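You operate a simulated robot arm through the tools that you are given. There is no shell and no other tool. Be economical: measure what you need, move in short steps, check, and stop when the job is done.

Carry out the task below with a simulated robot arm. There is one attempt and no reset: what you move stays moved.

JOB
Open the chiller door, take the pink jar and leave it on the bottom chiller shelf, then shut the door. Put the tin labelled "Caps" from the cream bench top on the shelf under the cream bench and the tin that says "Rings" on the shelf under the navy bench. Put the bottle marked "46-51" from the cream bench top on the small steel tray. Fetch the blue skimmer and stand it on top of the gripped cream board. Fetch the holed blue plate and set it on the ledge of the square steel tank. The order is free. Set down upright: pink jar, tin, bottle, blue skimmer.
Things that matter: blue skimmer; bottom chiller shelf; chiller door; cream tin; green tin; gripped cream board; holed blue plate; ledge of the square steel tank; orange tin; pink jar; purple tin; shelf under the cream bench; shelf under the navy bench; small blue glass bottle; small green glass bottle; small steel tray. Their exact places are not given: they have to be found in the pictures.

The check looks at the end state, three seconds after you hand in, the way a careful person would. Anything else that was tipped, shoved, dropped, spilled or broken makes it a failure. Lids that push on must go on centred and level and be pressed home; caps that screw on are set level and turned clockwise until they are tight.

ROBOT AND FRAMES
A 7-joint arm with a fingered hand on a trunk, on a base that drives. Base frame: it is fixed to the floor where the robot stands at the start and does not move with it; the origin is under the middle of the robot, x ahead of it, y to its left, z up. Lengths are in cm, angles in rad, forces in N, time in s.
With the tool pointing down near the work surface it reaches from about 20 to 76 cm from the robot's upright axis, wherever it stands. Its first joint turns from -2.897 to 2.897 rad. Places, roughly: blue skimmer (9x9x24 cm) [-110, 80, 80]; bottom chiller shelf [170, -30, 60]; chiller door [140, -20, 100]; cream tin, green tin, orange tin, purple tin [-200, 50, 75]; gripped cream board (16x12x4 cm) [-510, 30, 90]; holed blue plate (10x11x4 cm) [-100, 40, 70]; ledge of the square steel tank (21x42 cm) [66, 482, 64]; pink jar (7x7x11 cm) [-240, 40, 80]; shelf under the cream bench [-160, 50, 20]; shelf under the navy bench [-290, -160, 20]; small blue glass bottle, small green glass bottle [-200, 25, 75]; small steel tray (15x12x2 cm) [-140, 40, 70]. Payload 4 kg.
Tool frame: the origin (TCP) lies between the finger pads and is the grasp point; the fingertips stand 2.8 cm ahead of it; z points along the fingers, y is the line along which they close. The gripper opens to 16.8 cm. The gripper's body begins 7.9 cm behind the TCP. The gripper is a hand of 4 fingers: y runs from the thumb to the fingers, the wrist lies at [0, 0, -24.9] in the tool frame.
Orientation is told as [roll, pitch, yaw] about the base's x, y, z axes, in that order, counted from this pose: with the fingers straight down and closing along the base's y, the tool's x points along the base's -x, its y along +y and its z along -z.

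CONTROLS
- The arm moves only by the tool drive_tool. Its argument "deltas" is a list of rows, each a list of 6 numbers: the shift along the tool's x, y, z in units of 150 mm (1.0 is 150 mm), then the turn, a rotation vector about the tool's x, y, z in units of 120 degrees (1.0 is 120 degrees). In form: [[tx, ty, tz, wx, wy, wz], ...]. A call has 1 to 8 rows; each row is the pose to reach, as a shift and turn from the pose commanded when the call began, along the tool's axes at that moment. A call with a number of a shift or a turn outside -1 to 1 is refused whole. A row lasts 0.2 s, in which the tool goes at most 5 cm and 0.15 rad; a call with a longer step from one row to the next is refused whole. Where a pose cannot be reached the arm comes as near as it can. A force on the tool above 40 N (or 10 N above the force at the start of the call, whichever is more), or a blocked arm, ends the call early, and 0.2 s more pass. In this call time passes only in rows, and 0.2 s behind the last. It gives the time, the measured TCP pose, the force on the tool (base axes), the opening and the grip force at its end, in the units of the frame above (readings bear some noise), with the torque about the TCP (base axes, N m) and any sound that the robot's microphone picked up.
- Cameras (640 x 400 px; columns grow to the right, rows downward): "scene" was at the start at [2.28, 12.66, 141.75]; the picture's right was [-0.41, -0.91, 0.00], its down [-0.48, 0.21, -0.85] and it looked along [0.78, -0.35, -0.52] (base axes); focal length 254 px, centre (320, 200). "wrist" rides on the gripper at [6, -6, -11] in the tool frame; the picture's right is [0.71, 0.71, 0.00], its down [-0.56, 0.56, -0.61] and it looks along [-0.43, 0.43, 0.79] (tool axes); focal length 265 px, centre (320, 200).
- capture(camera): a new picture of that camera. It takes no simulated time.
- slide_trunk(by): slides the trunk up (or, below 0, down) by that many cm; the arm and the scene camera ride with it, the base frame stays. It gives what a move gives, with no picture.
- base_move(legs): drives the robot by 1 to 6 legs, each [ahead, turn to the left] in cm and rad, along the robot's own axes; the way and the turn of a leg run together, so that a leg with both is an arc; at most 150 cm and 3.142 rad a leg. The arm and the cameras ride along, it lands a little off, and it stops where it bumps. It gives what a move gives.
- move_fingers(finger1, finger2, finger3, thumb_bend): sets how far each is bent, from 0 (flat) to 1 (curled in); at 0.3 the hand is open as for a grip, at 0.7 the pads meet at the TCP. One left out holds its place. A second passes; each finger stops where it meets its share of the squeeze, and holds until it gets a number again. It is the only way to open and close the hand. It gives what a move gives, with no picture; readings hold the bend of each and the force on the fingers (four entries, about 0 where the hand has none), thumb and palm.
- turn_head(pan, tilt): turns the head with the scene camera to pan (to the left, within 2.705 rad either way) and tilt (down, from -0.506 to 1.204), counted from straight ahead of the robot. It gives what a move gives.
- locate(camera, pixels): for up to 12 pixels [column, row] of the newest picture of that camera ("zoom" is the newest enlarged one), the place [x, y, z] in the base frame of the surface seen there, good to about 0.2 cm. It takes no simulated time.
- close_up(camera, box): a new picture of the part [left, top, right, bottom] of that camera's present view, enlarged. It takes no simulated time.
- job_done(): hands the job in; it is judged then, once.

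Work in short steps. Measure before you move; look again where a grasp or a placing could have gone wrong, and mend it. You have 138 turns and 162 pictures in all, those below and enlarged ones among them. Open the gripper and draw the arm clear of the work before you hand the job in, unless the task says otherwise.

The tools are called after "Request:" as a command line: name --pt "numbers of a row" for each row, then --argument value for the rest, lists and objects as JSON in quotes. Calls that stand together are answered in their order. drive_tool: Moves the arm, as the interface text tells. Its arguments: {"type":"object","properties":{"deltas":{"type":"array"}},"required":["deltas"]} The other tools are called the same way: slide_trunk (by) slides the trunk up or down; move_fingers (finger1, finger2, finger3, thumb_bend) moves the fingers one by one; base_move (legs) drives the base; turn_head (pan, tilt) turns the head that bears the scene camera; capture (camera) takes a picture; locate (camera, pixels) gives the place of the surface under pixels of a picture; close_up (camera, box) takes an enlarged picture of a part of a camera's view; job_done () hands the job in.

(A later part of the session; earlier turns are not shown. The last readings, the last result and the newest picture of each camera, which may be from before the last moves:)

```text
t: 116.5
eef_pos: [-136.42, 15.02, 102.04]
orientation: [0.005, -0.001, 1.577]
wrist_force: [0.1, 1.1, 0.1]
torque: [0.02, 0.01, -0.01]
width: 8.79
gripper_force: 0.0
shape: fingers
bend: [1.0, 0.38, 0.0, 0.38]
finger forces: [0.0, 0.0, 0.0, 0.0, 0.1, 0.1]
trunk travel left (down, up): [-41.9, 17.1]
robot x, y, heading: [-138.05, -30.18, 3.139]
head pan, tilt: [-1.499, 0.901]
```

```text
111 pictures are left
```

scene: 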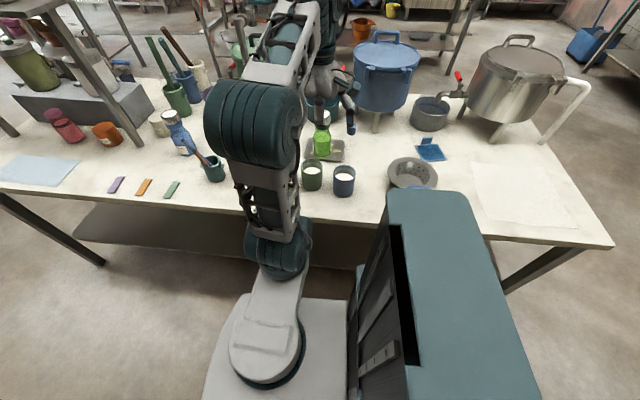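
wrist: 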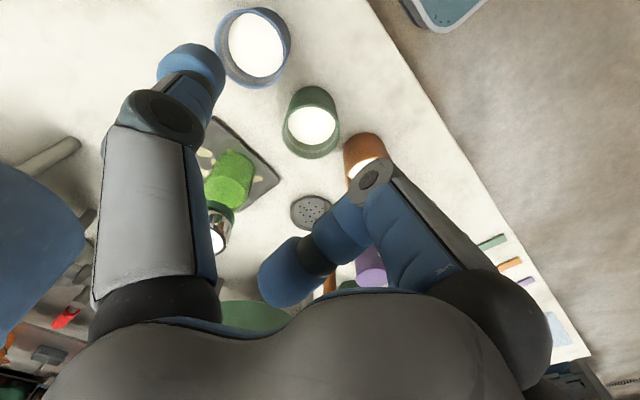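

The under-shelf is at z=24.8 with its front edge near y≈14, only 4 cm inside the bench edge – a 45°-tilted hand can place there. I drive to x≈−215 in front of the orange tin and tilt the hand 45°.

Request:
drive_tool --pt "0.25 0 -0.1 0 0 0" --pt "0.5 0 -0.1 0 0 0" --pt "0.7 0 -0.1 0 0 0"

Request:
base_move --legs '[[79, 0]]'

Request:
move_fingers --finger1 1.0 --finger2 0.42 --finger3 0.3 --thumb_bend 0.42

Request:
drive_tool --pt "-0.15 0 0 0 -0.0625 0" --pt "-0.3 0 0 0 -0.125 0" --pt "-0.45 0 0 0 -0.1875 0" --pt "-0.6 0 0 0 -0.25 0" --pt "-0.75 0 0 0 -0.3125 0" --pt "-0.9 0 0 0 -0.375 0"

Request:
capture --camera "scene"

Request:
capture --camera "wrist"

```text
t: 117.3
eef_pos: [-136.43, 4.18, 103.44]
orientation: [0.007, 0.001, 1.578]
wrist_force: [-0.1, -0.1, -0.3]
torque: [0.01, 0.0, -0.02]
width: 8.77
gripper_force: 0.1
shape: fingers
bend: [1.0, 0.38, 0.0, 0.38]
finger forces: [0.1, 0.1, 0.0, 0.0, 0.1, 0.1]
trunk travel left (down, up): [-41.9, 17.1]
robot x, y, heading: [-138.15, -29.89, 3.144]
head pan, tilt: [-1.499, 0.901]
```

```text
t: 121.5
eef_pos: [-215.73, 4.47, 103.45]
orientation: [0.008, -0.002, 1.579]
wrist_force: [0.5, 0.1, 0.4]
torque: [0.02, 0.01, 0.01]
width: 8.79
gripper_force: 0.1
shape: fingers
bend: [1.0, 0.38, 0.0, 0.38]
finger forces: [0.1, 0.1, 0.0, 0.1, 0.0, 0.1]
trunk travel left (down, up): [-41.9, 17.1]
robot x, y, heading: [-216.94, -29.86, 3.14]
head pan, tilt: [-1.499, 0.901]
```

```text
t: 122.5
eef_pos: [-215.75, 4.26, 103.37]
orientation: [0.007, -0.002, 1.58]
wrist_force: [0.0, -0.2, 0.9]
torque: [0.01, -0.02, 0.03]
width: 8.3
gripper_force: 0.1
shape: fingers
bend: [1.0, 0.42, 0.3, 0.42]
finger forces: [0.0, 0.1, 0.0, 0.0, 0.0, 0.0]
trunk travel left (down, up): [-41.9, 17.1]
robot x, y, heading: [-217.69, -30.0, 3.14]
head pan, tilt: [-1.499, 0.901]
```

```text
t: 123.9
eef_pos: [-215.8, 17.86, 103.28]
orientation: [0.009, -0.781, 1.573]
wrist_force: [-0.1, 0.9, -0.3]
torque: [-0.02, -0.05, 0.0]
width: 8.32
gripper_force: 0.0
shape: fingers
bend: [1.0, 0.42, 0.3, 0.42]
finger forces: [0.0, 0.0, 0.0, 0.0, 0.1, 0.1]
trunk travel left (down, up): [-41.9, 17.1]
robot x, y, heading: [-217.21, -29.97, 3.144]
head pan, tilt: [-1.499, 0.901]
```

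```text
110 pictures are left
```

scene: 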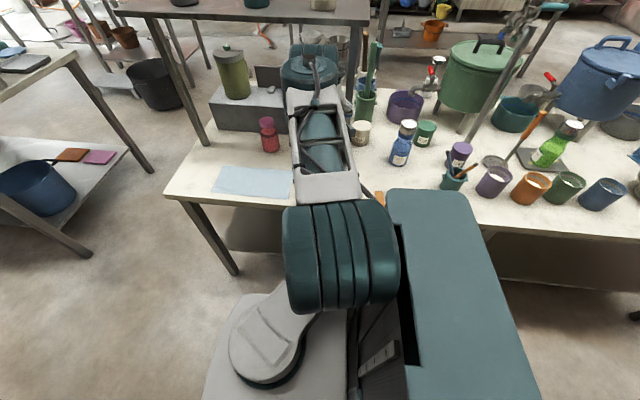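

```text
109 pictures are left
```

wrist: 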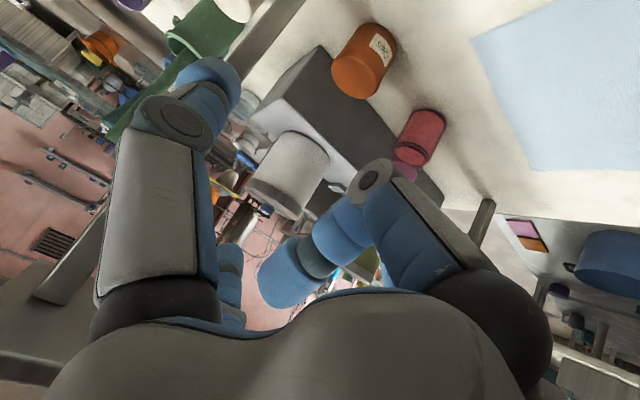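

The orange tin (350,60) and pink jar (422,130) are in the wrist view; I measure them and the surroundings.

Request:
locate --camera "wrist" --pixels '[[358, 76], [340, 60], [378, 90], [360, 95], [375, 45], [420, 120], [405, 130], [440, 125], [425, 160], [330, 120], [410, 160], [260, 60]]'

Request:
locate --camera "scene" --pixels '[[267, 120], [260, 135], [278, 135], [270, 148], [240, 15], [200, 130], [350, 100], [340, 15], [225, 70], [380, 195], [310, 70]]'

```text
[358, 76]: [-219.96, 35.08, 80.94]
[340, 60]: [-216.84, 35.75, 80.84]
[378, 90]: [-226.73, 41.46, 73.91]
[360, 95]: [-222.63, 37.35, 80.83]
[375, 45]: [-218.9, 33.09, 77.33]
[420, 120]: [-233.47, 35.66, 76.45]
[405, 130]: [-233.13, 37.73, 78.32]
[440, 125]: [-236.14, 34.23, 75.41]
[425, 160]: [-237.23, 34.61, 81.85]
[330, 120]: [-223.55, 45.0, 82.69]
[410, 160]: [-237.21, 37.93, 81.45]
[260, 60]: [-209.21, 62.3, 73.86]
```

```text
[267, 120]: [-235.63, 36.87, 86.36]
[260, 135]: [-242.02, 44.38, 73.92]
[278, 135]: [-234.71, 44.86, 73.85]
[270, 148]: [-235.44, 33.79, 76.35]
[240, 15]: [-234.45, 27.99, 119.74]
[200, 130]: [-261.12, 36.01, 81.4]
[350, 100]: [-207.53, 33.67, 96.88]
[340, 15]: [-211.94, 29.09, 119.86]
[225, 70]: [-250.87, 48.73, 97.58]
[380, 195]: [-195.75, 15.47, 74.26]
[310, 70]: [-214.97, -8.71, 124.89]
```

Tin centre (−219.7, 36.5), box behind at y=45, jar 15 cm to the west, rack shelf at z=120 above. I approach along the tilted tool axis.

Request:
drive_tool --pt "0.1 0.1 0.25 0 0 0" --pt "0.2 0.2 0.5 0 0 0" --pt "0.325 0.26 0.75 0 0 0" --pt "0.325 0.26 1 0 0 0"

Request:
capture --camera "wrist"

```text
t: 124.9
eef_pos: [-220.0, 25.0, 89.48]
orientation: [0.011, -0.786, 1.571]
wrist_force: [0.5, -0.1, -0.5]
torque: [0.02, -0.04, 0.0]
width: 8.31
gripper_force: 0.1
shape: fingers
bend: [1.0, 0.42, 0.3, 0.42]
finger forces: [0.0, 0.0, 0.0, 0.0, 0.0, 0.1]
trunk travel left (down, up): [-41.9, 17.1]
robot x, y, heading: [-217.58, -29.84, 3.14]
head pan, tilt: [-1.499, 0.901]
```

```text
108 pictures are left
```

wrist: 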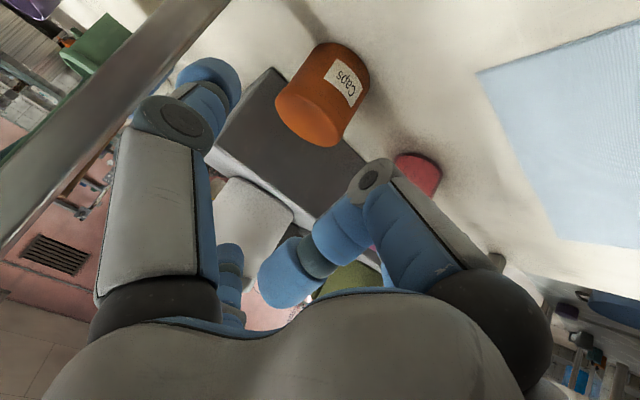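

I advance along the axis about 15.5 cm, in two steps watching the force.

Request:
drive_tool --pt "0 -0.02 0.25 0 0 0" --pt "0 -0.02 0.5 0 0 0" --pt "0 -0.02 0.7 0 0 0" --pt "0 -0.02 0.85 0 0 0" --pt "0 -0.02 0.95 0 0 0"

Request:
capture --camera "wrist"

```text
t: 126.1
eef_pos: [-219.8, 35.07, 79.34]
orientation: [0.01, -0.787, 1.573]
wrist_force: [-0.2, 0.3, 0.5]
torque: [-0.01, 0.0, 0.02]
width: 8.37
gripper_force: 0.0
shape: fingers
bend: [1.0, 0.42, 0.3, 0.42]
finger forces: [0.2, 0.0, 0.1, 0.0, 0.1, 0.1]
trunk travel left (down, up): [-41.9, 17.1]
robot x, y, heading: [-217.31, -30.11, 3.139]
head pan, tilt: [-1.499, 0.901]
```

```text
107 pictures are left
```

wrist: 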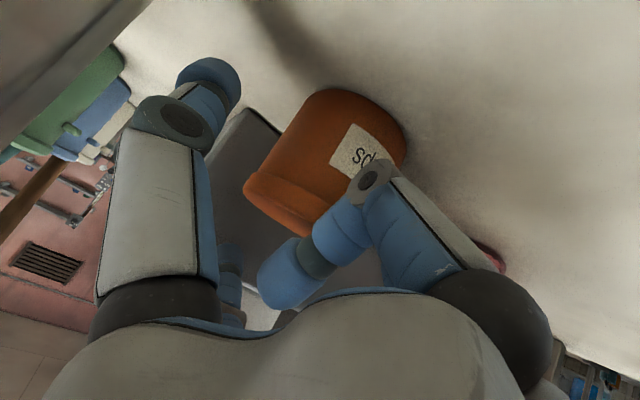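

No contact yet; 0.9 cm more, then pinch with thumb and finger2.

Request:
drive_tool --pt "0 0 0.03 0 0 0" --pt "0 0 0.06 0 0 0"

Request:
move_fingers --finger2 0.75 --thumb_bend 0.75

Request:
capture --camera "wrist"

```text
t: 126.7
eef_pos: [-219.69, 35.66, 78.68]
orientation: [0.012, -0.786, 1.573]
wrist_force: [0.1, 0.2, -1.0]
torque: [0.03, 0.0, -0.01]
width: 8.41
gripper_force: 0.9
shape: fingers
bend: [1.0, 0.42, 0.3, 0.42]
finger forces: [1.0, 0.1, 0.1, 0.0, 0.1, 0.0]
trunk travel left (down, up): [-41.9, 17.1]
robot x, y, heading: [-217.3, -29.84, 3.145]
head pan, tilt: [-1.499, 0.901]
```

```text
t: 127.7
eef_pos: [-219.71, 35.73, 78.71]
orientation: [0.011, -0.787, 1.571]
wrist_force: [-0.3, 0.1, 0.5]
torque: [-0.01, 0.09, -0.02]
width: 5.67
gripper_force: 16.9
shape: fingers
bend: [1.0, 0.46, 0.3, 0.64]
finger forces: [0.0, 17.0, 0.0, 0.1, 17.6, 0.0]
trunk travel left (down, up): [-41.9, 17.1]
robot x, y, heading: [-216.86, -30.02, 3.139]
head pan, tilt: [-1.499, 0.901]
```

```text
106 pictures are left
```

wrist: 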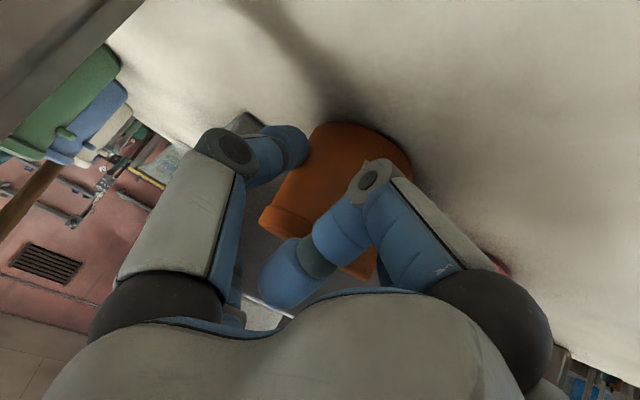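

The tin is pinched at 17 N. I lift it and draw it back to the front-left of the robot, clear of the bench edge.

Request:
drive_tool --pt "-0.1 0 -0.1 0 0 0" --pt "-0.25 0 -0.25 0 0 0" --pt "-0.424 0 -0.424 0 0 0"

Request:
drive_tool --pt "0.1 0.08 -0.16 0 0 0" --pt "0.2 0.2 -0.32 0 0 0" --pt "0.3 0.4 -0.48 0 0 0" --pt "0.41 0.6 -0.64 0 0 0" --pt "0.519 0.8 -0.8 0 0 0"

Request:
drive_tool --pt "0.13 0.19 -0.13 0 0 0" --pt "0.26 0.38 -0.26 0 0 0" --pt "0.39 0.56 -0.39 0 0 0" --pt "0.52 0.75 -0.52 0 0 0" --pt "0.66 0.93 -0.66 0 0 0"

Request:
capture --camera "wrist"

Request:
capture --camera "scene"

```text
t: 128.5
eef_pos: [-219.75, 35.64, 87.57]
orientation: [0.012, -0.785, 1.573]
wrist_force: [-0.1, 0.6, -2.1]
torque: [-0.03, -0.07, 0.01]
width: 5.7
gripper_force: 17.1
shape: fingers
bend: [1.0, 0.46, 0.3, 0.64]
finger forces: [0.0, 17.3, 0.0, 0.1, 17.3, 0.0]
trunk travel left (down, up): [-41.9, 17.1]
robot x, y, heading: [-217.38, -29.82, 3.141]
head pan, tilt: [-1.499, 0.901]
```

```text
t: 129.7
eef_pos: [-231.45, 21.6, 90.78]
orientation: [0.01, -0.787, 1.57]
wrist_force: [0.0, -0.9, -2.9]
torque: [-0.02, 0.0, -0.01]
width: 5.69
gripper_force: 17.3
shape: fingers
bend: [1.0, 0.46, 0.3, 0.64]
finger forces: [0.0, 17.4, 0.0, 0.0, 17.4, 0.0]
trunk travel left (down, up): [-41.9, 17.1]
robot x, y, heading: [-217.23, -29.99, -3.138]
head pan, tilt: [-1.499, 0.901]
```

```text
t: 130.9
eef_pos: [-245.32, 7.64, 91.0]
orientation: [0.009, -0.784, 1.57]
wrist_force: [-0.2, 0.1, -2.1]
torque: [-0.03, -0.03, -0.02]
width: 5.68
gripper_force: 17.2
shape: fingers
bend: [1.0, 0.46, 0.3, 0.64]
finger forces: [0.1, 17.3, 0.1, 0.1, 17.4, 0.0]
trunk travel left (down, up): [-41.9, 17.1]
robot x, y, heading: [-217.3, -29.85, -3.144]
head pan, tilt: [-1.499, 0.901]
```

```text
105 pictures are left
```

wrist: 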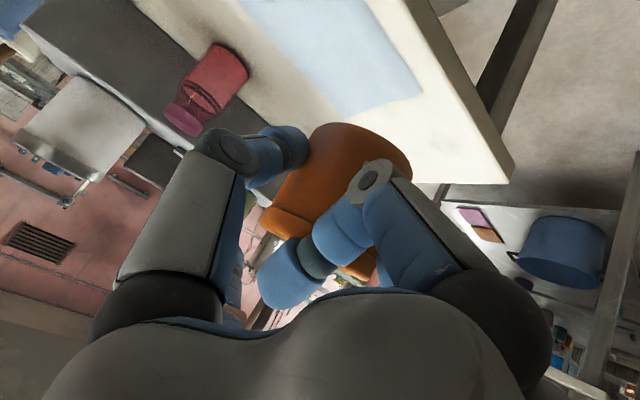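

```text
104 pictures are left
```

scene: 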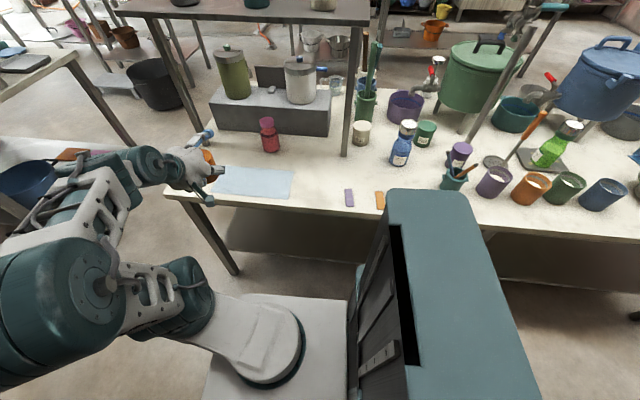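

I draw it 14 cm further south, then lower the trunk.

Request:
drive_tool --pt "0.16 0.05 -0.16 0 0 0" --pt "0.33 0.1 -0.33 0 0 0" --pt "0.5 0.15 -0.5 0 0 0" --pt "0.66 0.2 -0.66 0 0 0"

Request:
slide_trunk --by -41

Request:
turn_head --pan -1.0 --tilt 0.8

Request:
capture --camera "scene"

Request:
capture --camera "wrist"

```text
t: 131.9
eef_pos: [-248.38, -6.59, 90.86]
orientation: [0.008, -0.784, 1.571]
wrist_force: [-0.7, 0.2, -1.5]
torque: [-0.07, -0.01, 0.01]
width: 5.63
gripper_force: 17.1
shape: fingers
bend: [1.0, 0.46, 0.3, 0.64]
finger forces: [0.0, 17.2, 0.0, 0.0, 17.2, 0.1]
trunk travel left (down, up): [-41.9, 17.1]
robot x, y, heading: [-217.2, -30.17, -3.136]
head pan, tilt: [-1.499, 0.901]
```

```text
refused: -41 is not a number from -40 to 40
```

```text
t: 132.9
eef_pos: [-248.39, -6.53, 90.79]
orientation: [0.008, -0.785, 1.573]
wrist_force: [0.7, -0.7, -0.9]
torque: [-0.04, -0.02, 0.02]
width: 5.67
gripper_force: 17.0
shape: fingers
bend: [1.0, 0.46, 0.3, 0.64]
finger forces: [0.0, 17.2, 0.1, 0.0, 17.2, 0.1]
trunk travel left (down, up): [-41.9, 17.1]
robot x, y, heading: [-217.67, -29.88, 3.145]
head pan, tilt: [-1.0, 0.799]
```

```text
103 pictures are left
```

scene: 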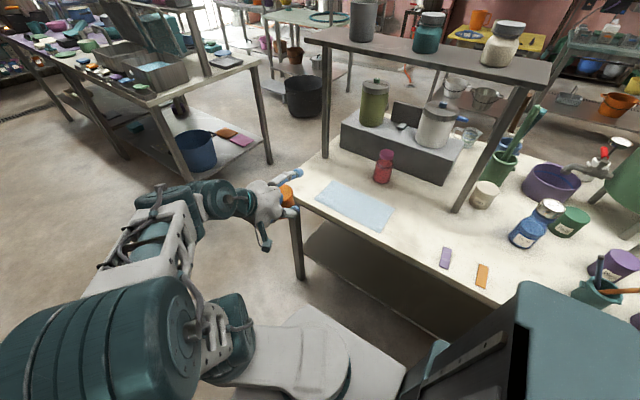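

```text
102 pictures are left
```

wrist: 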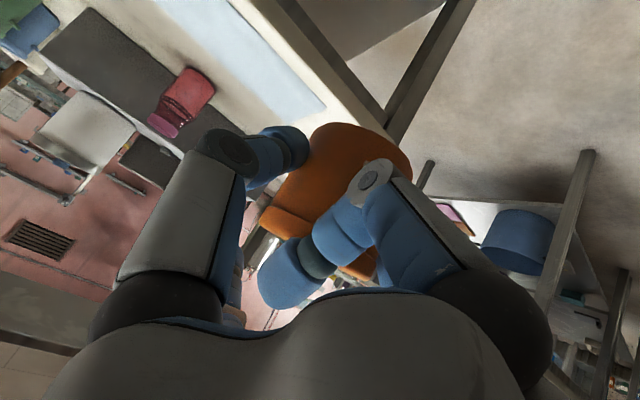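

Trunk moves at most 40 cm; lower 40 and locate the shelf and front leg.

Request:
locate --camera "scene" --pixels '[[298, 265], [303, 235], [320, 240], [350, 260], [400, 280], [310, 250], [370, 290], [300, 205]]'

Request:
slide_trunk --by -40

Request:
capture --camera "scene"

```text
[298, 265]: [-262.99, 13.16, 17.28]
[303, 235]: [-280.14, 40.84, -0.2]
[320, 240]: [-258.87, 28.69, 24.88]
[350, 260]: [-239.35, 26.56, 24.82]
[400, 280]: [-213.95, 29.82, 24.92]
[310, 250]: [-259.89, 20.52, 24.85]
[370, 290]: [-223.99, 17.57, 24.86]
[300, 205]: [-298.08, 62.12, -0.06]
```

```text
t: 136.7
eef_pos: [-248.36, -6.54, 50.83]
orientation: [0.009, -0.786, 1.571]
wrist_force: [-0.2, -1.4, -2.2]
torque: [-0.03, -0.05, -0.02]
width: 5.69
gripper_force: 17.1
shape: fingers
bend: [1.0, 0.46, 0.3, 0.64]
finger forces: [0.0, 17.2, 0.0, 0.1, 17.2, 0.0]
trunk travel left (down, up): [-1.9, 57.1]
robot x, y, heading: [-217.36, -30.12, 3.142]
head pan, tilt: [-1.0, 0.799]
```

```text
101 pictures are left
```

scene: 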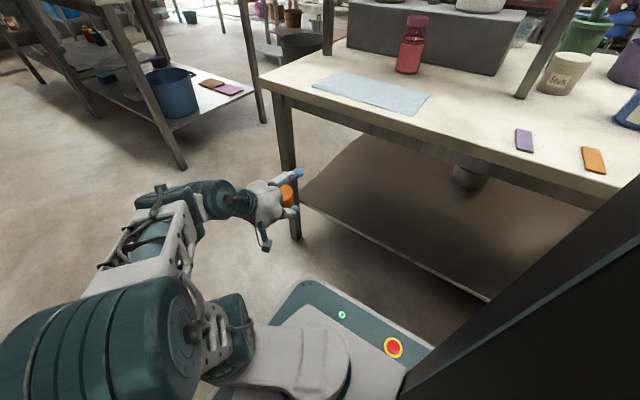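

Shelf z=24.85 is clear at about (−235, 22). I bring the tin in low and forward in steps.

Request:
drive_tool --pt "0 -0.08 0.24 0 0 0" --pt "0 -0.16 0.48 0 0 0" --pt "0 -0.24 0.71 0 0 0" --pt "0 -0.333 0.943 0 0 0"

Request:
drive_tool --pt "-0.05 -0.13 0.19 0 0 0" --pt "-0.1 -0.27 0.38 0 0 0" --pt "-0.15 -0.4 0.57 0 0 0" --pt "-0.1886 -0.533 0.754 0 0 0"

Request:
drive_tool --pt "-0.11 0 0.17 0 0 0" --pt "-0.22 0 0.35 0 0 0" --pt "-0.33 0 0.5185 0 0 0"

Request:
capture --camera "scene"

Request:
capture --camera "wrist"

```text
t: 137.7
eef_pos: [-243.57, 3.58, 40.84]
orientation: [0.01, -0.786, 1.574]
wrist_force: [0.1, 0.8, -1.2]
torque: [-0.01, -0.08, 0.01]
width: 5.68
gripper_force: 17.0
shape: fingers
bend: [1.0, 0.46, 0.3, 0.64]
finger forces: [0.0, 17.2, 0.0, 0.2, 17.1, 0.0]
trunk travel left (down, up): [-1.9, 57.1]
robot x, y, heading: [-217.25, -29.62, 3.138]
head pan, tilt: [-1.0, 0.799]
```

```text
t: 138.7
eef_pos: [-235.48, 13.56, 34.83]
orientation: [0.011, -0.788, 1.572]
wrist_force: [-0.5, -0.1, -2.0]
torque: [-0.02, -0.08, -0.01]
width: 5.66
gripper_force: 17.0
shape: fingers
bend: [1.0, 0.46, 0.3, 0.64]
finger forces: [0.0, 17.0, 0.1, 0.0, 17.0, 0.0]
trunk travel left (down, up): [-1.9, 57.1]
robot x, y, heading: [-217.56, -29.78, 3.141]
head pan, tilt: [-1.0, 0.799]
```

```text
t: 139.5
eef_pos: [-235.54, 22.49, 32.91]
orientation: [0.01, -0.786, 1.569]
wrist_force: [0.3, 0.7, -1.8]
torque: [-0.03, -0.06, 0.01]
width: 5.68
gripper_force: 16.5
shape: fingers
bend: [1.0, 0.46, 0.3, 0.64]
finger forces: [0.0, 17.0, 0.1, 0.0, 17.0, 0.0]
trunk travel left (down, up): [-1.9, 57.1]
robot x, y, heading: [-217.42, -29.75, 3.146]
head pan, tilt: [-1.0, 0.799]
```

```text
100 pictures are left
```

scene: 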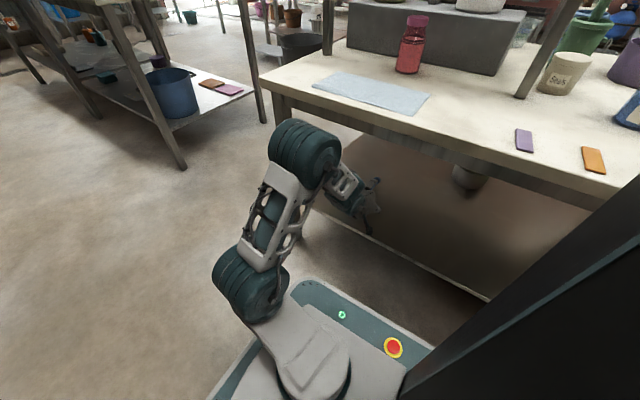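

```text
99 pictures are left
```

wrist: 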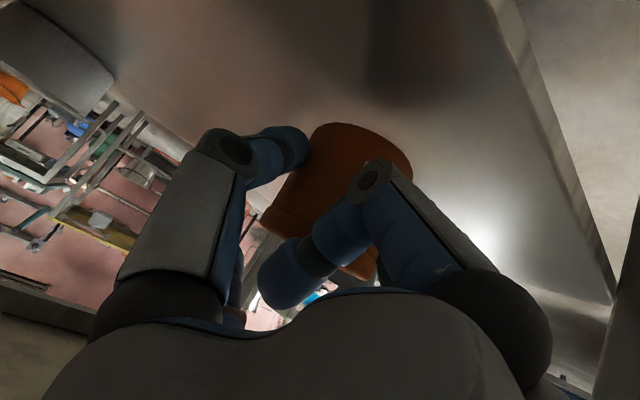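

Lower 3 cm, then in small steps to contact.

Request:
drive_tool --pt "0.07 0 0.07 0 0 0" --pt "0.125 0 0.125 0 0 0" --pt "0.14 0 0.14 0 0 0" --pt "0.15 0 0.15 0 0 0"

Request:
drive_tool --pt "0.01 0 0.01 0 0 0" --pt "0.02 0 0.02 0 0 0"

```text
t: 140.5
eef_pos: [-235.69, 22.67, 29.79]
orientation: [0.011, -0.789, 1.571]
wrist_force: [0.6, -0.2, 2.6]
torque: [0.04, 0.11, 0.04]
width: 5.66
gripper_force: 17.4
shape: fingers
bend: [1.0, 0.46, 0.3, 0.64]
finger forces: [0.1, 16.4, 0.1, 0.1, 17.3, 0.1]
trunk travel left (down, up): [-1.9, 57.1]
robot x, y, heading: [-217.4, -29.91, 3.143]
head pan, tilt: [-1.0, 0.799]
```

```text
t: 141.1
eef_pos: [-235.73, 22.68, 29.41]
orientation: [0.01, -0.791, 1.57]
wrist_force: [1.8, -0.1, 10.5]
torque: [0.21, 0.52, -0.06]
width: 5.62
gripper_force: 17.5
shape: fingers
bend: [1.0, 0.46, 0.3, 0.64]
finger forces: [0.0, 16.3, 0.0, 0.0, 18.2, 0.1]
trunk travel left (down, up): [-1.9, 57.1]
robot x, y, heading: [-217.67, -30.15, 3.139]
head pan, tilt: [-1.0, 0.799]
```

Contact. Release and withdraw along the tool axis, then look.

Request:
move_fingers --finger2 0.32 --thumb_bend 0.4

Request:
drive_tool --pt "0 0 -0.15 0 0 0" --pt "0 0 -0.35 0 0 0" --pt "0 0 -0.6 0 0 0" --pt "0 0 -0.9 0 0 0"

Request:
capture --camera "wrist"

```text
t: 142.1
eef_pos: [-235.68, 22.49, 29.41]
orientation: [0.011, -0.785, 1.572]
wrist_force: [-0.1, 0.3, -0.2]
torque: [-0.01, -0.01, 0.02]
width: 8.58
gripper_force: 0.0
shape: fingers
bend: [1.0, 0.32, 0.3, 0.4]
finger forces: [0.0, 0.0, 0.0, 0.0, 0.1, 0.0]
trunk travel left (down, up): [-1.9, 57.1]
robot x, y, heading: [-217.17, -29.63, 3.147]
head pan, tilt: [-1.0, 0.799]
```

```text
t: 143.1
eef_pos: [-235.53, 12.89, 38.7]
orientation: [0.011, -0.785, 1.572]
wrist_force: [-0.3, 0.2, -0.3]
torque: [-0.03, -0.02, 0.0]
width: 8.6
gripper_force: 0.2
shape: fingers
bend: [1.0, 0.32, 0.3, 0.4]
finger forces: [0.0, 0.1, 0.0, 0.0, 0.1, 0.0]
trunk travel left (down, up): [-1.9, 57.1]
robot x, y, heading: [-217.52, -29.97, 3.134]
head pan, tilt: [-1.0, 0.799]
```

```text
98 pictures are left
```

wrist: 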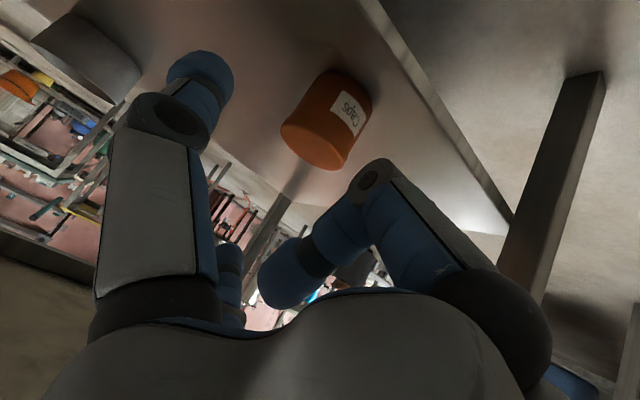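

The "Caps" tin stands on the cream bench's lower shelf. I back the hand out, raise the trunk, and next take the pink jar with the same tilt.

Request:
drive_tool --pt "0.09 0.13 -0.14 0 0 0" --pt "0.19 0.27 -0.28 0 0 0" --pt "0.28 0.4 -0.42 0 0 0" --pt "0.377 0.533 -0.566 0 0 0"

Request:
drive_tool --pt "0 0.08 -0.24 0 0 0" --pt "0 0.16 -0.48 0 0 0" --pt "0 0.24 -0.71 0 0 0" --pt "0 0.333 -0.943 0 0 0"

Request:
slide_trunk --by 40

Request:
move_fingers --finger1 1.0 --finger2 0.36 --finger3 0.25 --thumb_bend 0.36

Request:
drive_tool --pt "-0.2 -0.1 0.1 0 0 0" --pt "-0.4 -0.2 0.2 0 0 0" --pt "-0.6 -0.3 0.3 0 0 0" --pt "-0.7 -0.4 0.4 0 0 0"

Request:
capture --camera "wrist"

Request:
capture --camera "scene"

```text
t: 144.1
eef_pos: [-243.46, 3.01, 40.8]
orientation: [0.01, -0.787, 1.57]
wrist_force: [-0.3, -0.1, -0.6]
torque: [-0.02, 0.02, 0.03]
width: 8.62
gripper_force: 0.1
shape: fingers
bend: [1.0, 0.32, 0.3, 0.4]
finger forces: [0.0, 0.0, 0.0, 0.0, 0.0, 0.0]
trunk travel left (down, up): [-1.9, 57.1]
robot x, y, heading: [-217.32, -30.06, 3.138]
head pan, tilt: [-1.0, 0.799]
```

```text
t: 145.1
eef_pos: [-248.27, -7.19, 50.86]
orientation: [0.011, -0.784, 1.571]
wrist_force: [-0.5, -0.7, 0.4]
torque: [-0.05, -0.01, 0.0]
width: 8.59
gripper_force: 0.0
shape: fingers
bend: [1.0, 0.32, 0.3, 0.4]
finger forces: [0.0, 0.0, 0.1, 0.0, 0.0, 0.0]
trunk travel left (down, up): [-1.9, 57.1]
robot x, y, heading: [-217.3, -29.81, 3.137]
head pan, tilt: [-1.0, 0.799]
```

```text
t: 148.9
eef_pos: [-248.28, -7.15, 90.81]
orientation: [0.01, -0.788, 1.572]
wrist_force: [-0.6, 0.8, 0.5]
torque: [0.01, 0.01, -0.01]
width: 8.57
gripper_force: 0.1
shape: fingers
bend: [1.0, 0.32, 0.3, 0.4]
finger forces: [0.0, 0.0, 0.0, 0.0, 0.0, 0.1]
trunk travel left (down, up): [-41.9, 17.1]
robot x, y, heading: [-217.16, -29.56, 3.147]
head pan, tilt: [-1.0, 0.799]
```

```text
t: 149.9
eef_pos: [-248.32, -7.27, 90.81]
orientation: [0.011, -0.787, 1.574]
wrist_force: [0.1, 0.0, 0.1]
torque: [-0.03, -0.02, 0.01]
width: 9.09
gripper_force: 0.1
shape: fingers
bend: [1.0, 0.36, 0.25, 0.36]
finger forces: [0.0, 0.1, 0.1, 0.0, 0.0, 0.0]
trunk travel left (down, up): [-41.9, 17.1]
robot x, y, heading: [-217.48, -29.65, 3.145]
head pan, tilt: [-1.0, 0.799]
```

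```text
t: 150.9
eef_pos: [-242.46, 4.6, 94.0]
orientation: [0.01, -0.787, 1.572]
wrist_force: [-0.2, 0.3, -0.5]
torque: [0.0, 0.0, 0.0]
width: 9.06
gripper_force: 0.1
shape: fingers
bend: [1.0, 0.36, 0.25, 0.36]
finger forces: [0.0, 0.0, 0.0, 0.1, 0.1, 0.0]
trunk travel left (down, up): [-41.9, 17.1]
robot x, y, heading: [-217.43, -29.91, 3.141]
head pan, tilt: [-1.0, 0.799]
```

```text
97 pictures are left
```

wrist: 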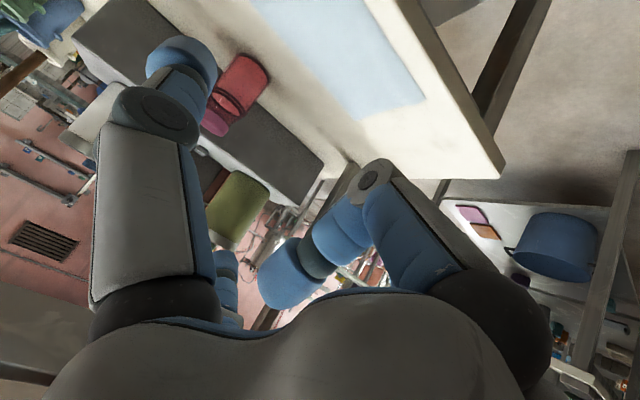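

```text
96 pictures are left
```

scene: 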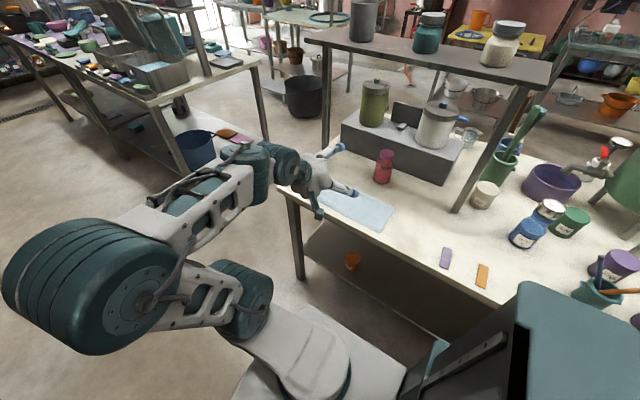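

I enlarge the jar to measure it.

Request:
close_up --camera "scene" --box '[340, 130, 420, 200]'

Request:
locate --camera "zoom" --pixels '[[363, 165], [340, 170], [385, 170], [363, 230], [280, 280], [420, 280], [340, 350], [355, 380], [300, 340], [390, 350]]'

```text
5.71 times, centred on (380, 165) of scene
```

zoom: 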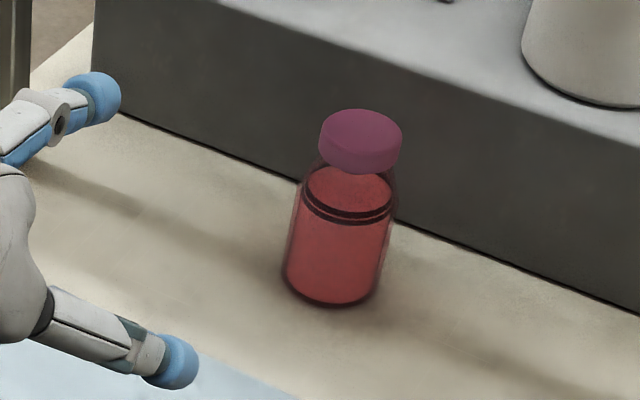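

```text
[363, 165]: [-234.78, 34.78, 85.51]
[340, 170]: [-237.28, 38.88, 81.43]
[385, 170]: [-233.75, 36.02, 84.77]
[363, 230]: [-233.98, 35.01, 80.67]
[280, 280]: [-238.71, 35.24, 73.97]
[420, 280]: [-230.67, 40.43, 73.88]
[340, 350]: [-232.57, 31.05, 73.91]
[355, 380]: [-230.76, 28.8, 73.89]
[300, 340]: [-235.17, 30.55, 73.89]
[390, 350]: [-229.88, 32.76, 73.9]
```

Jar centre ≈ (−235.5, 36.8), z 74–86.4. I move to a standoff on the tool axis and look.

Request:
drive_tool --pt "-0.21 -0.12 0.15 0 0 0" --pt "-0.42 -0.24 0.3 0 0 0" --pt "-0.63 -0.36 0.45 0 0 0" --pt "-0.83 -0.467 0.6 0 0 0"

Request:
drive_tool --pt "0 0 0.25 0 0 0" --pt "0 0 0.5 0 0 0" --pt "0 0 0.75 0 0 0"

Request:
capture --camera "wrist"

Request:
capture --camera "scene"

```text
t: 151.9
eef_pos: [-235.41, 19.81, 96.38]
orientation: [0.01, -0.787, 1.57]
wrist_force: [0.2, -0.2, 0.2]
torque: [0.02, 0.03, -0.03]
width: 9.09
gripper_force: 0.0
shape: fingers
bend: [1.0, 0.36, 0.25, 0.36]
finger forces: [0.0, 0.1, 0.0, 0.1, 0.1, 0.0]
trunk travel left (down, up): [-41.9, 17.1]
robot x, y, heading: [-217.25, -29.7, 3.141]
head pan, tilt: [-1.0, 0.799]
```

```text
t: 152.7
eef_pos: [-235.67, 27.79, 88.4]
orientation: [0.009, -0.787, 1.572]
wrist_force: [0.3, -0.9, 0.1]
torque: [0.01, -0.01, -0.03]
width: 9.1
gripper_force: 0.0
shape: fingers
bend: [1.0, 0.36, 0.25, 0.36]
finger forces: [0.0, 0.0, 0.1, 0.0, 0.0, 0.0]
trunk travel left (down, up): [-41.9, 17.1]
robot x, y, heading: [-217.18, -29.94, 3.142]
head pan, tilt: [-1.0, 0.799]
```

```text
94 pictures are left
```

wrist: 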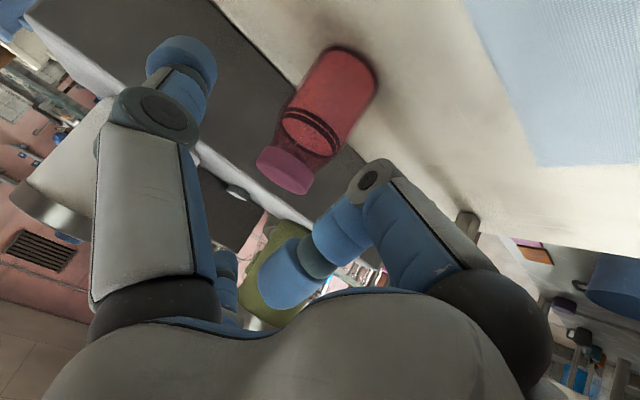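

```text
93 pictures are left
```

scene: 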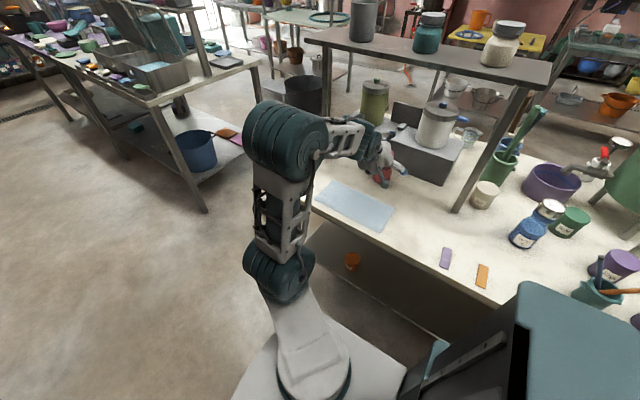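

I advance along the axis slowly, checking contact on finger1.

Request:
drive_tool --pt "0 -0.01 0.25 0 0 0" --pt "0 -0.01 0.45 0 0 0" --pt "0 -0.01 0.6 0 0 0" --pt "0 -0.01 0.68 0 0 0"

Request:
capture --camera "wrist"

```text
t: 153.7
eef_pos: [-235.63, 34.91, 81.12]
orientation: [0.01, -0.785, 1.573]
wrist_force: [0.1, -0.6, -0.1]
torque: [0.04, 0.0, -0.02]
width: 9.14
gripper_force: 0.4
shape: fingers
bend: [1.0, 0.36, 0.25, 0.36]
finger forces: [0.7, 0.1, 0.0, 0.0, 0.0, 0.1]
trunk travel left (down, up): [-41.9, 17.1]
robot x, y, heading: [-217.25, -30.09, 3.14]
head pan, tilt: [-1.0, 0.799]
```

```text
92 pictures are left
```

wrist: 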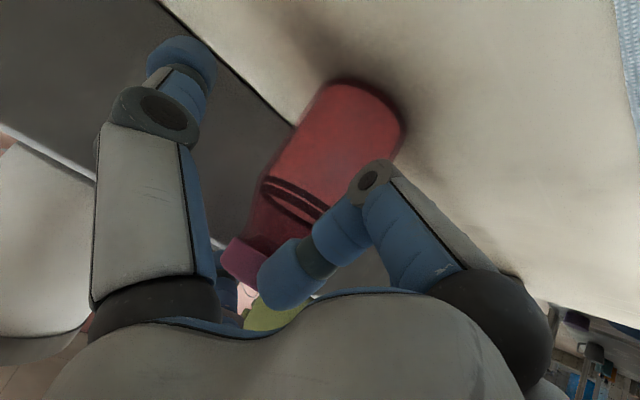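

Finger1 already touches the jar's shoulder. I back off 4 cm and try finger1 laid flat instead.

Request:
drive_tool --pt "-0.05 0 -0.15 0 0 0" --pt "-0.1 0 -0.3 0 0 0"

Request:
move_fingers --finger1 0.0

Request:
capture --camera "wrist"

Request:
close_up --camera "scene" --box '[320, 100, 440, 200]'

```text
t: 154.3
eef_pos: [-235.63, 32.85, 85.4]
orientation: [0.01, -0.787, 1.571]
wrist_force: [0.3, -0.2, -0.1]
torque: [0.01, -0.04, 0.0]
width: 9.09
gripper_force: 0.1
shape: fingers
bend: [1.0, 0.36, 0.25, 0.36]
finger forces: [0.0, 0.0, 0.1, 0.1, 0.1, 0.0]
trunk travel left (down, up): [-41.9, 17.1]
robot x, y, heading: [-217.53, -29.59, 3.142]
head pan, tilt: [-1.0, 0.799]
```

```text
t: 155.3
eef_pos: [-235.48, 32.83, 85.45]
orientation: [0.011, -0.786, 1.573]
wrist_force: [0.5, -0.3, 0.1]
torque: [0.05, -0.03, -0.01]
width: 13.69
gripper_force: 0.1
shape: fingers
bend: [0.0, 0.36, 0.25, 0.36]
finger forces: [0.0, 0.1, 0.1, 0.0, 0.0, 0.0]
trunk travel left (down, up): [-41.9, 17.1]
robot x, y, heading: [-217.4, -29.83, 3.141]
head pan, tilt: [-1.0, 0.799]
```

```text
91 pictures are left
```

wrist: 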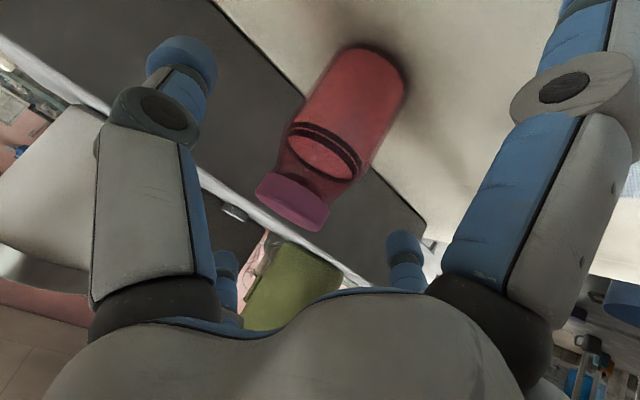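

```text
4.00 times, centred on (380, 150) of scene
```

zoom: 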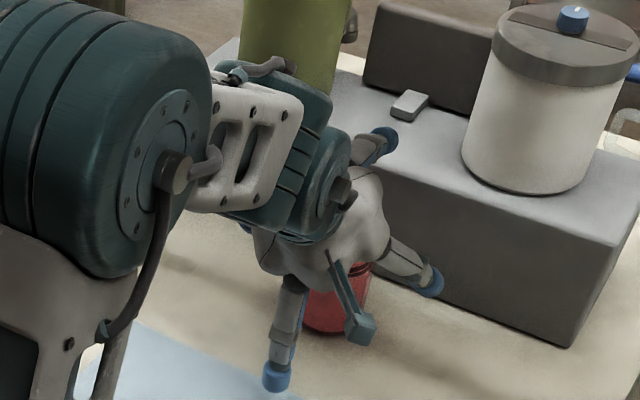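

I measure finger1's tip height against the bench.

Request:
locate --camera "zoom" --pixels '[[277, 375], [276, 385], [285, 340], [436, 280], [362, 330], [340, 320]]'

```text
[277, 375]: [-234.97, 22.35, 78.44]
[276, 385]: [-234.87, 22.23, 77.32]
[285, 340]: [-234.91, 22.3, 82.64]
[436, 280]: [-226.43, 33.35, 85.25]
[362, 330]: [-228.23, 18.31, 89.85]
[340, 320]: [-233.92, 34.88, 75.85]
```

Flat finger1 needs TCP z≥83.5, so I pinch the jar by its lid (z≈84–86.4), which lets the jar hang upright. Move 4 cm forward at lid height.

Request:
drive_tool --pt "-0.09 0 0.1 0 0 0" --pt "-0.174 0 0.203 0 0 0"

Request:
move_fingers --finger2 0.75 --thumb_bend 0.75

Request:
capture --camera "wrist"

```text
t: 155.9
eef_pos: [-235.57, 36.74, 85.15]
orientation: [0.01, -0.788, 1.57]
wrist_force: [0.1, -0.6, -0.6]
torque: [0.0, 0.0, 0.0]
width: 13.69
gripper_force: 0.0
shape: fingers
bend: [0.0, 0.36, 0.25, 0.36]
finger forces: [0.0, 0.0, 0.0, 0.0, 0.1, 0.1]
trunk travel left (down, up): [-41.9, 17.1]
robot x, y, heading: [-217.42, -29.79, 3.142]
head pan, tilt: [-1.0, 0.799]
```

```text
t: 156.9
eef_pos: [-235.48, 36.8, 85.2]
orientation: [0.009, -0.787, 1.572]
wrist_force: [1.1, 0.3, 3.5]
torque: [0.05, 0.06, 0.01]
width: 11.44
gripper_force: 12.2
shape: fingers
bend: [0.0, 0.56, 0.25, 0.66]
finger forces: [0.0, 12.6, 0.0, 0.0, 12.9, 0.0]
trunk travel left (down, up): [-41.9, 17.1]
robot x, y, heading: [-217.6, -29.52, 3.143]
head pan, tilt: [-1.0, 0.799]
```

```text
89 pictures are left
```

wrist: 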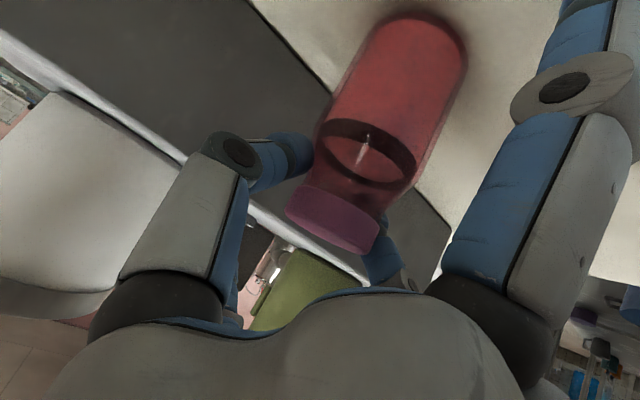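

Lid pinched at 12.6 N each. Lift 3 cm and look.

Request:
drive_tool --pt "-0.05 0 -0.05 0 0 0" --pt "-0.1 0 -0.1 0 0 0" --pt "-0.15 0 -0.15 0 0 0"

Request:
capture --camera "wrist"

Request:
close_up --camera "scene" --box '[320, 100, 440, 200]'

```text
t: 157.7
eef_pos: [-235.55, 36.79, 88.17]
orientation: [0.012, -0.785, 1.571]
wrist_force: [-0.4, 0.2, -2.7]
torque: [-0.01, -0.05, -0.02]
width: 11.41
gripper_force: 10.2
shape: fingers
bend: [0.0, 0.56, 0.25, 0.67]
finger forces: [0.0, 10.5, 0.0, 0.1, 10.5, 0.1]
trunk travel left (down, up): [-41.9, 17.1]
robot x, y, heading: [-217.37, -29.54, -3.145]
head pan, tilt: [-1.0, 0.799]
```

```text
88 pictures are left
```

wrist: 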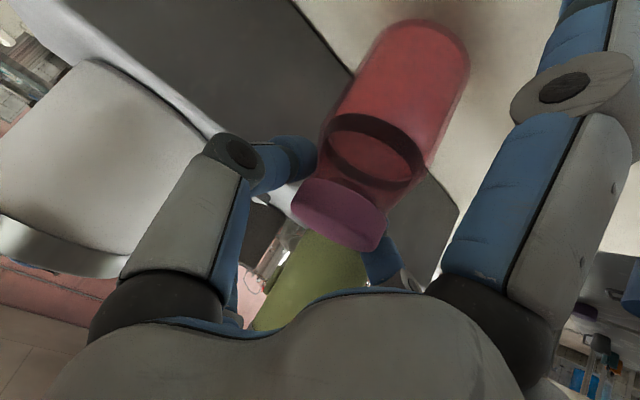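

```text
4.00 times, centred on (380, 150) of scene
```

zoom: 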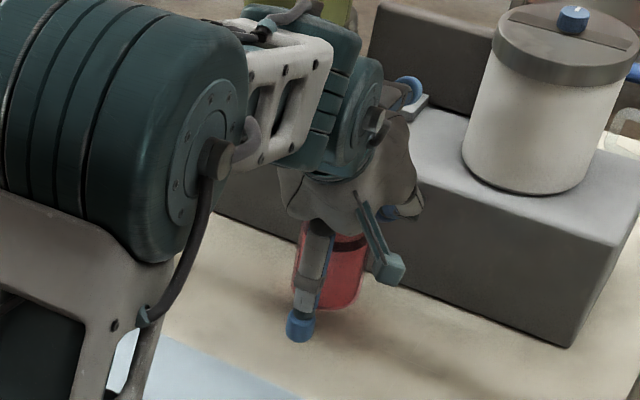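

The jar hangs safely. I re-tighten, draw back to the front of the robot, clear of the bench.

Request:
move_fingers --finger2 0.9 --thumb_bend 0.9

Request:
drive_tool --pt "0.03 0.05 -0.2 0 0 0" --pt "0.1 0.2 -0.4 0 0 0" --pt "0.25 0.4 -0.6 0 0 0" --pt "0.4 0.6 -0.8 0 0 0" --pt "0.519 0.8 -0.95 0 0 0"

Request:
drive_tool --pt "0.15 0.1 -0.15 0 0 0" --pt "0.3 0.2 -0.3 0 0 0" --pt "0.45 0.3 -0.45 0 0 0" --pt "0.6 0.3 -0.6 0 0 0" --pt "0.75 0.3 -0.75 0 0 0"

Request:
drive_tool --pt "0.15 0 -0.15 0 0 0" --pt "0.3 0 -0.3 0 0 0" --pt "0.45 0 -0.45 0 0 0"

Request:
capture --camera "wrist"

Request:
capture --camera "scene"

```text
t: 158.7
eef_pos: [-235.56, 36.89, 88.2]
orientation: [0.01, -0.788, 1.571]
wrist_force: [-0.5, 1.2, 2.5]
torque: [0.0, 0.05, -0.05]
width: 11.12
gripper_force: 0.9
shape: fingers
bend: [0.0, 0.65, 0.25, 0.84]
finger forces: [0.0, 1.7, 0.0, 0.1, 0.1, 0.0]
trunk travel left (down, up): [-41.9, 17.1]
robot x, y, heading: [-217.27, -30.19, 3.144]
head pan, tilt: [-1.0, 0.799]
```

```text
t: 159.9
eef_pos: [-247.43, 21.1, 93.02]
orientation: [0.01, -0.786, 1.572]
wrist_force: [-0.2, 0.1, 0.5]
torque: [0.01, 0.0, -0.01]
width: 11.17
gripper_force: 0.1
shape: fingers
bend: [0.0, 0.65, 0.25, 0.85]
finger forces: [0.1, 0.0, 0.0, 0.0, 0.0, 0.1]
trunk travel left (down, up): [-41.9, 17.1]
robot x, y, heading: [-217.23, -30.29, 3.144]
head pan, tilt: [-1.0, 0.799]
```

```text
t: 161.1
eef_pos: [-251.82, 5.23, 92.94]
orientation: [0.011, -0.785, 1.572]
wrist_force: [0.4, 0.4, 0.4]
torque: [-0.01, 0.01, 0.02]
width: 11.17
gripper_force: 0.0
shape: fingers
bend: [0.0, 0.65, 0.25, 0.85]
finger forces: [0.0, 0.0, 0.0, 0.0, 0.1, 0.0]
trunk travel left (down, up): [-41.9, 17.1]
robot x, y, heading: [-217.44, -30.07, 3.145]
head pan, tilt: [-1.0, 0.799]
```

```text
t: 161.9
eef_pos: [-251.68, -4.48, 92.89]
orientation: [0.011, -0.786, 1.572]
wrist_force: [-0.2, 0.0, 0.4]
torque: [-0.04, 0.0, 0.02]
width: 11.16
gripper_force: 0.0
shape: fingers
bend: [0.0, 0.65, 0.25, 0.85]
finger forces: [0.1, 0.1, 0.0, 0.1, 0.0, 0.0]
trunk travel left (down, up): [-41.9, 17.1]
robot x, y, heading: [-217.52, -29.89, 3.144]
head pan, tilt: [-1.0, 0.799]
```

```text
86 pictures are left
```

wrist: 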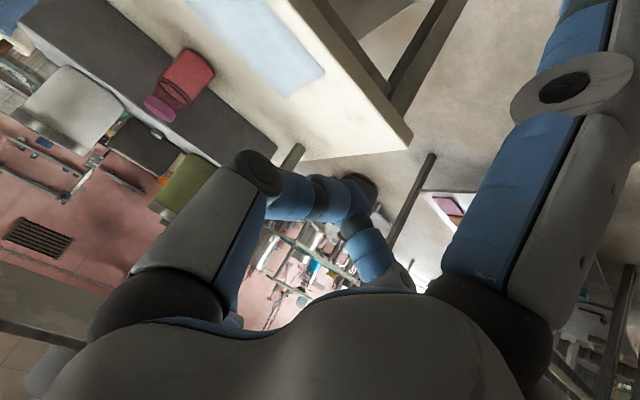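

```text
85 pictures are left
```

scene: 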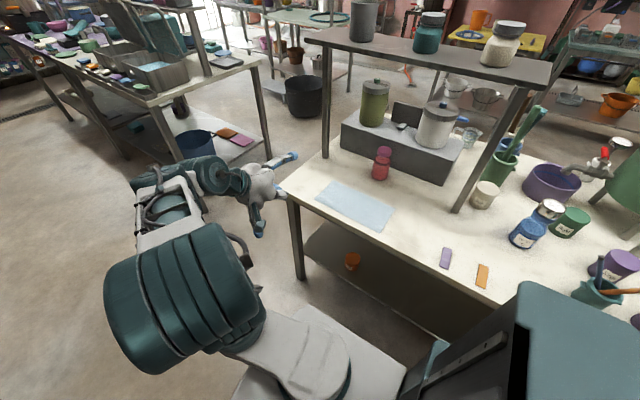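

Re-tightening made the fingers slip off; the jar fell back but appears to be standing. I check it closely.

Request:
close_up --camera "scene" --box '[340, 130, 420, 200]'

Request:
locate --camera "zoom" --pixels '[[345, 125], [320, 130], [370, 130], [340, 155], [325, 260], [300, 250], [355, 250]]'

```text
5.71 times, centred on (380, 165) of scene
```

zoom: 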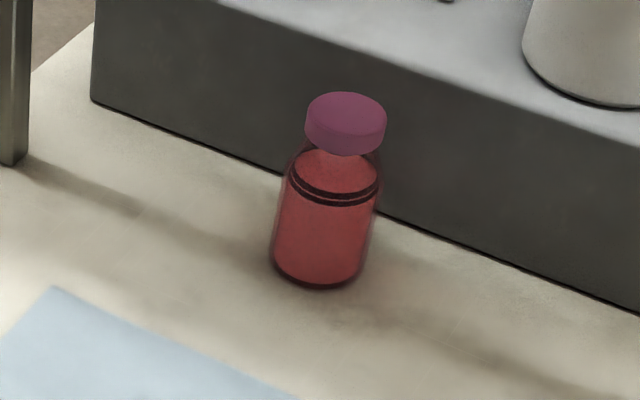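

```text
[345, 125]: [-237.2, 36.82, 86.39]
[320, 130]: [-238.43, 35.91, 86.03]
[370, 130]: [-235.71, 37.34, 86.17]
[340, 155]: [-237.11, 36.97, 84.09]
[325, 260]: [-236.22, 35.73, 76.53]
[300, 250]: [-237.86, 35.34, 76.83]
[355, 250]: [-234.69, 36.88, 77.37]
```

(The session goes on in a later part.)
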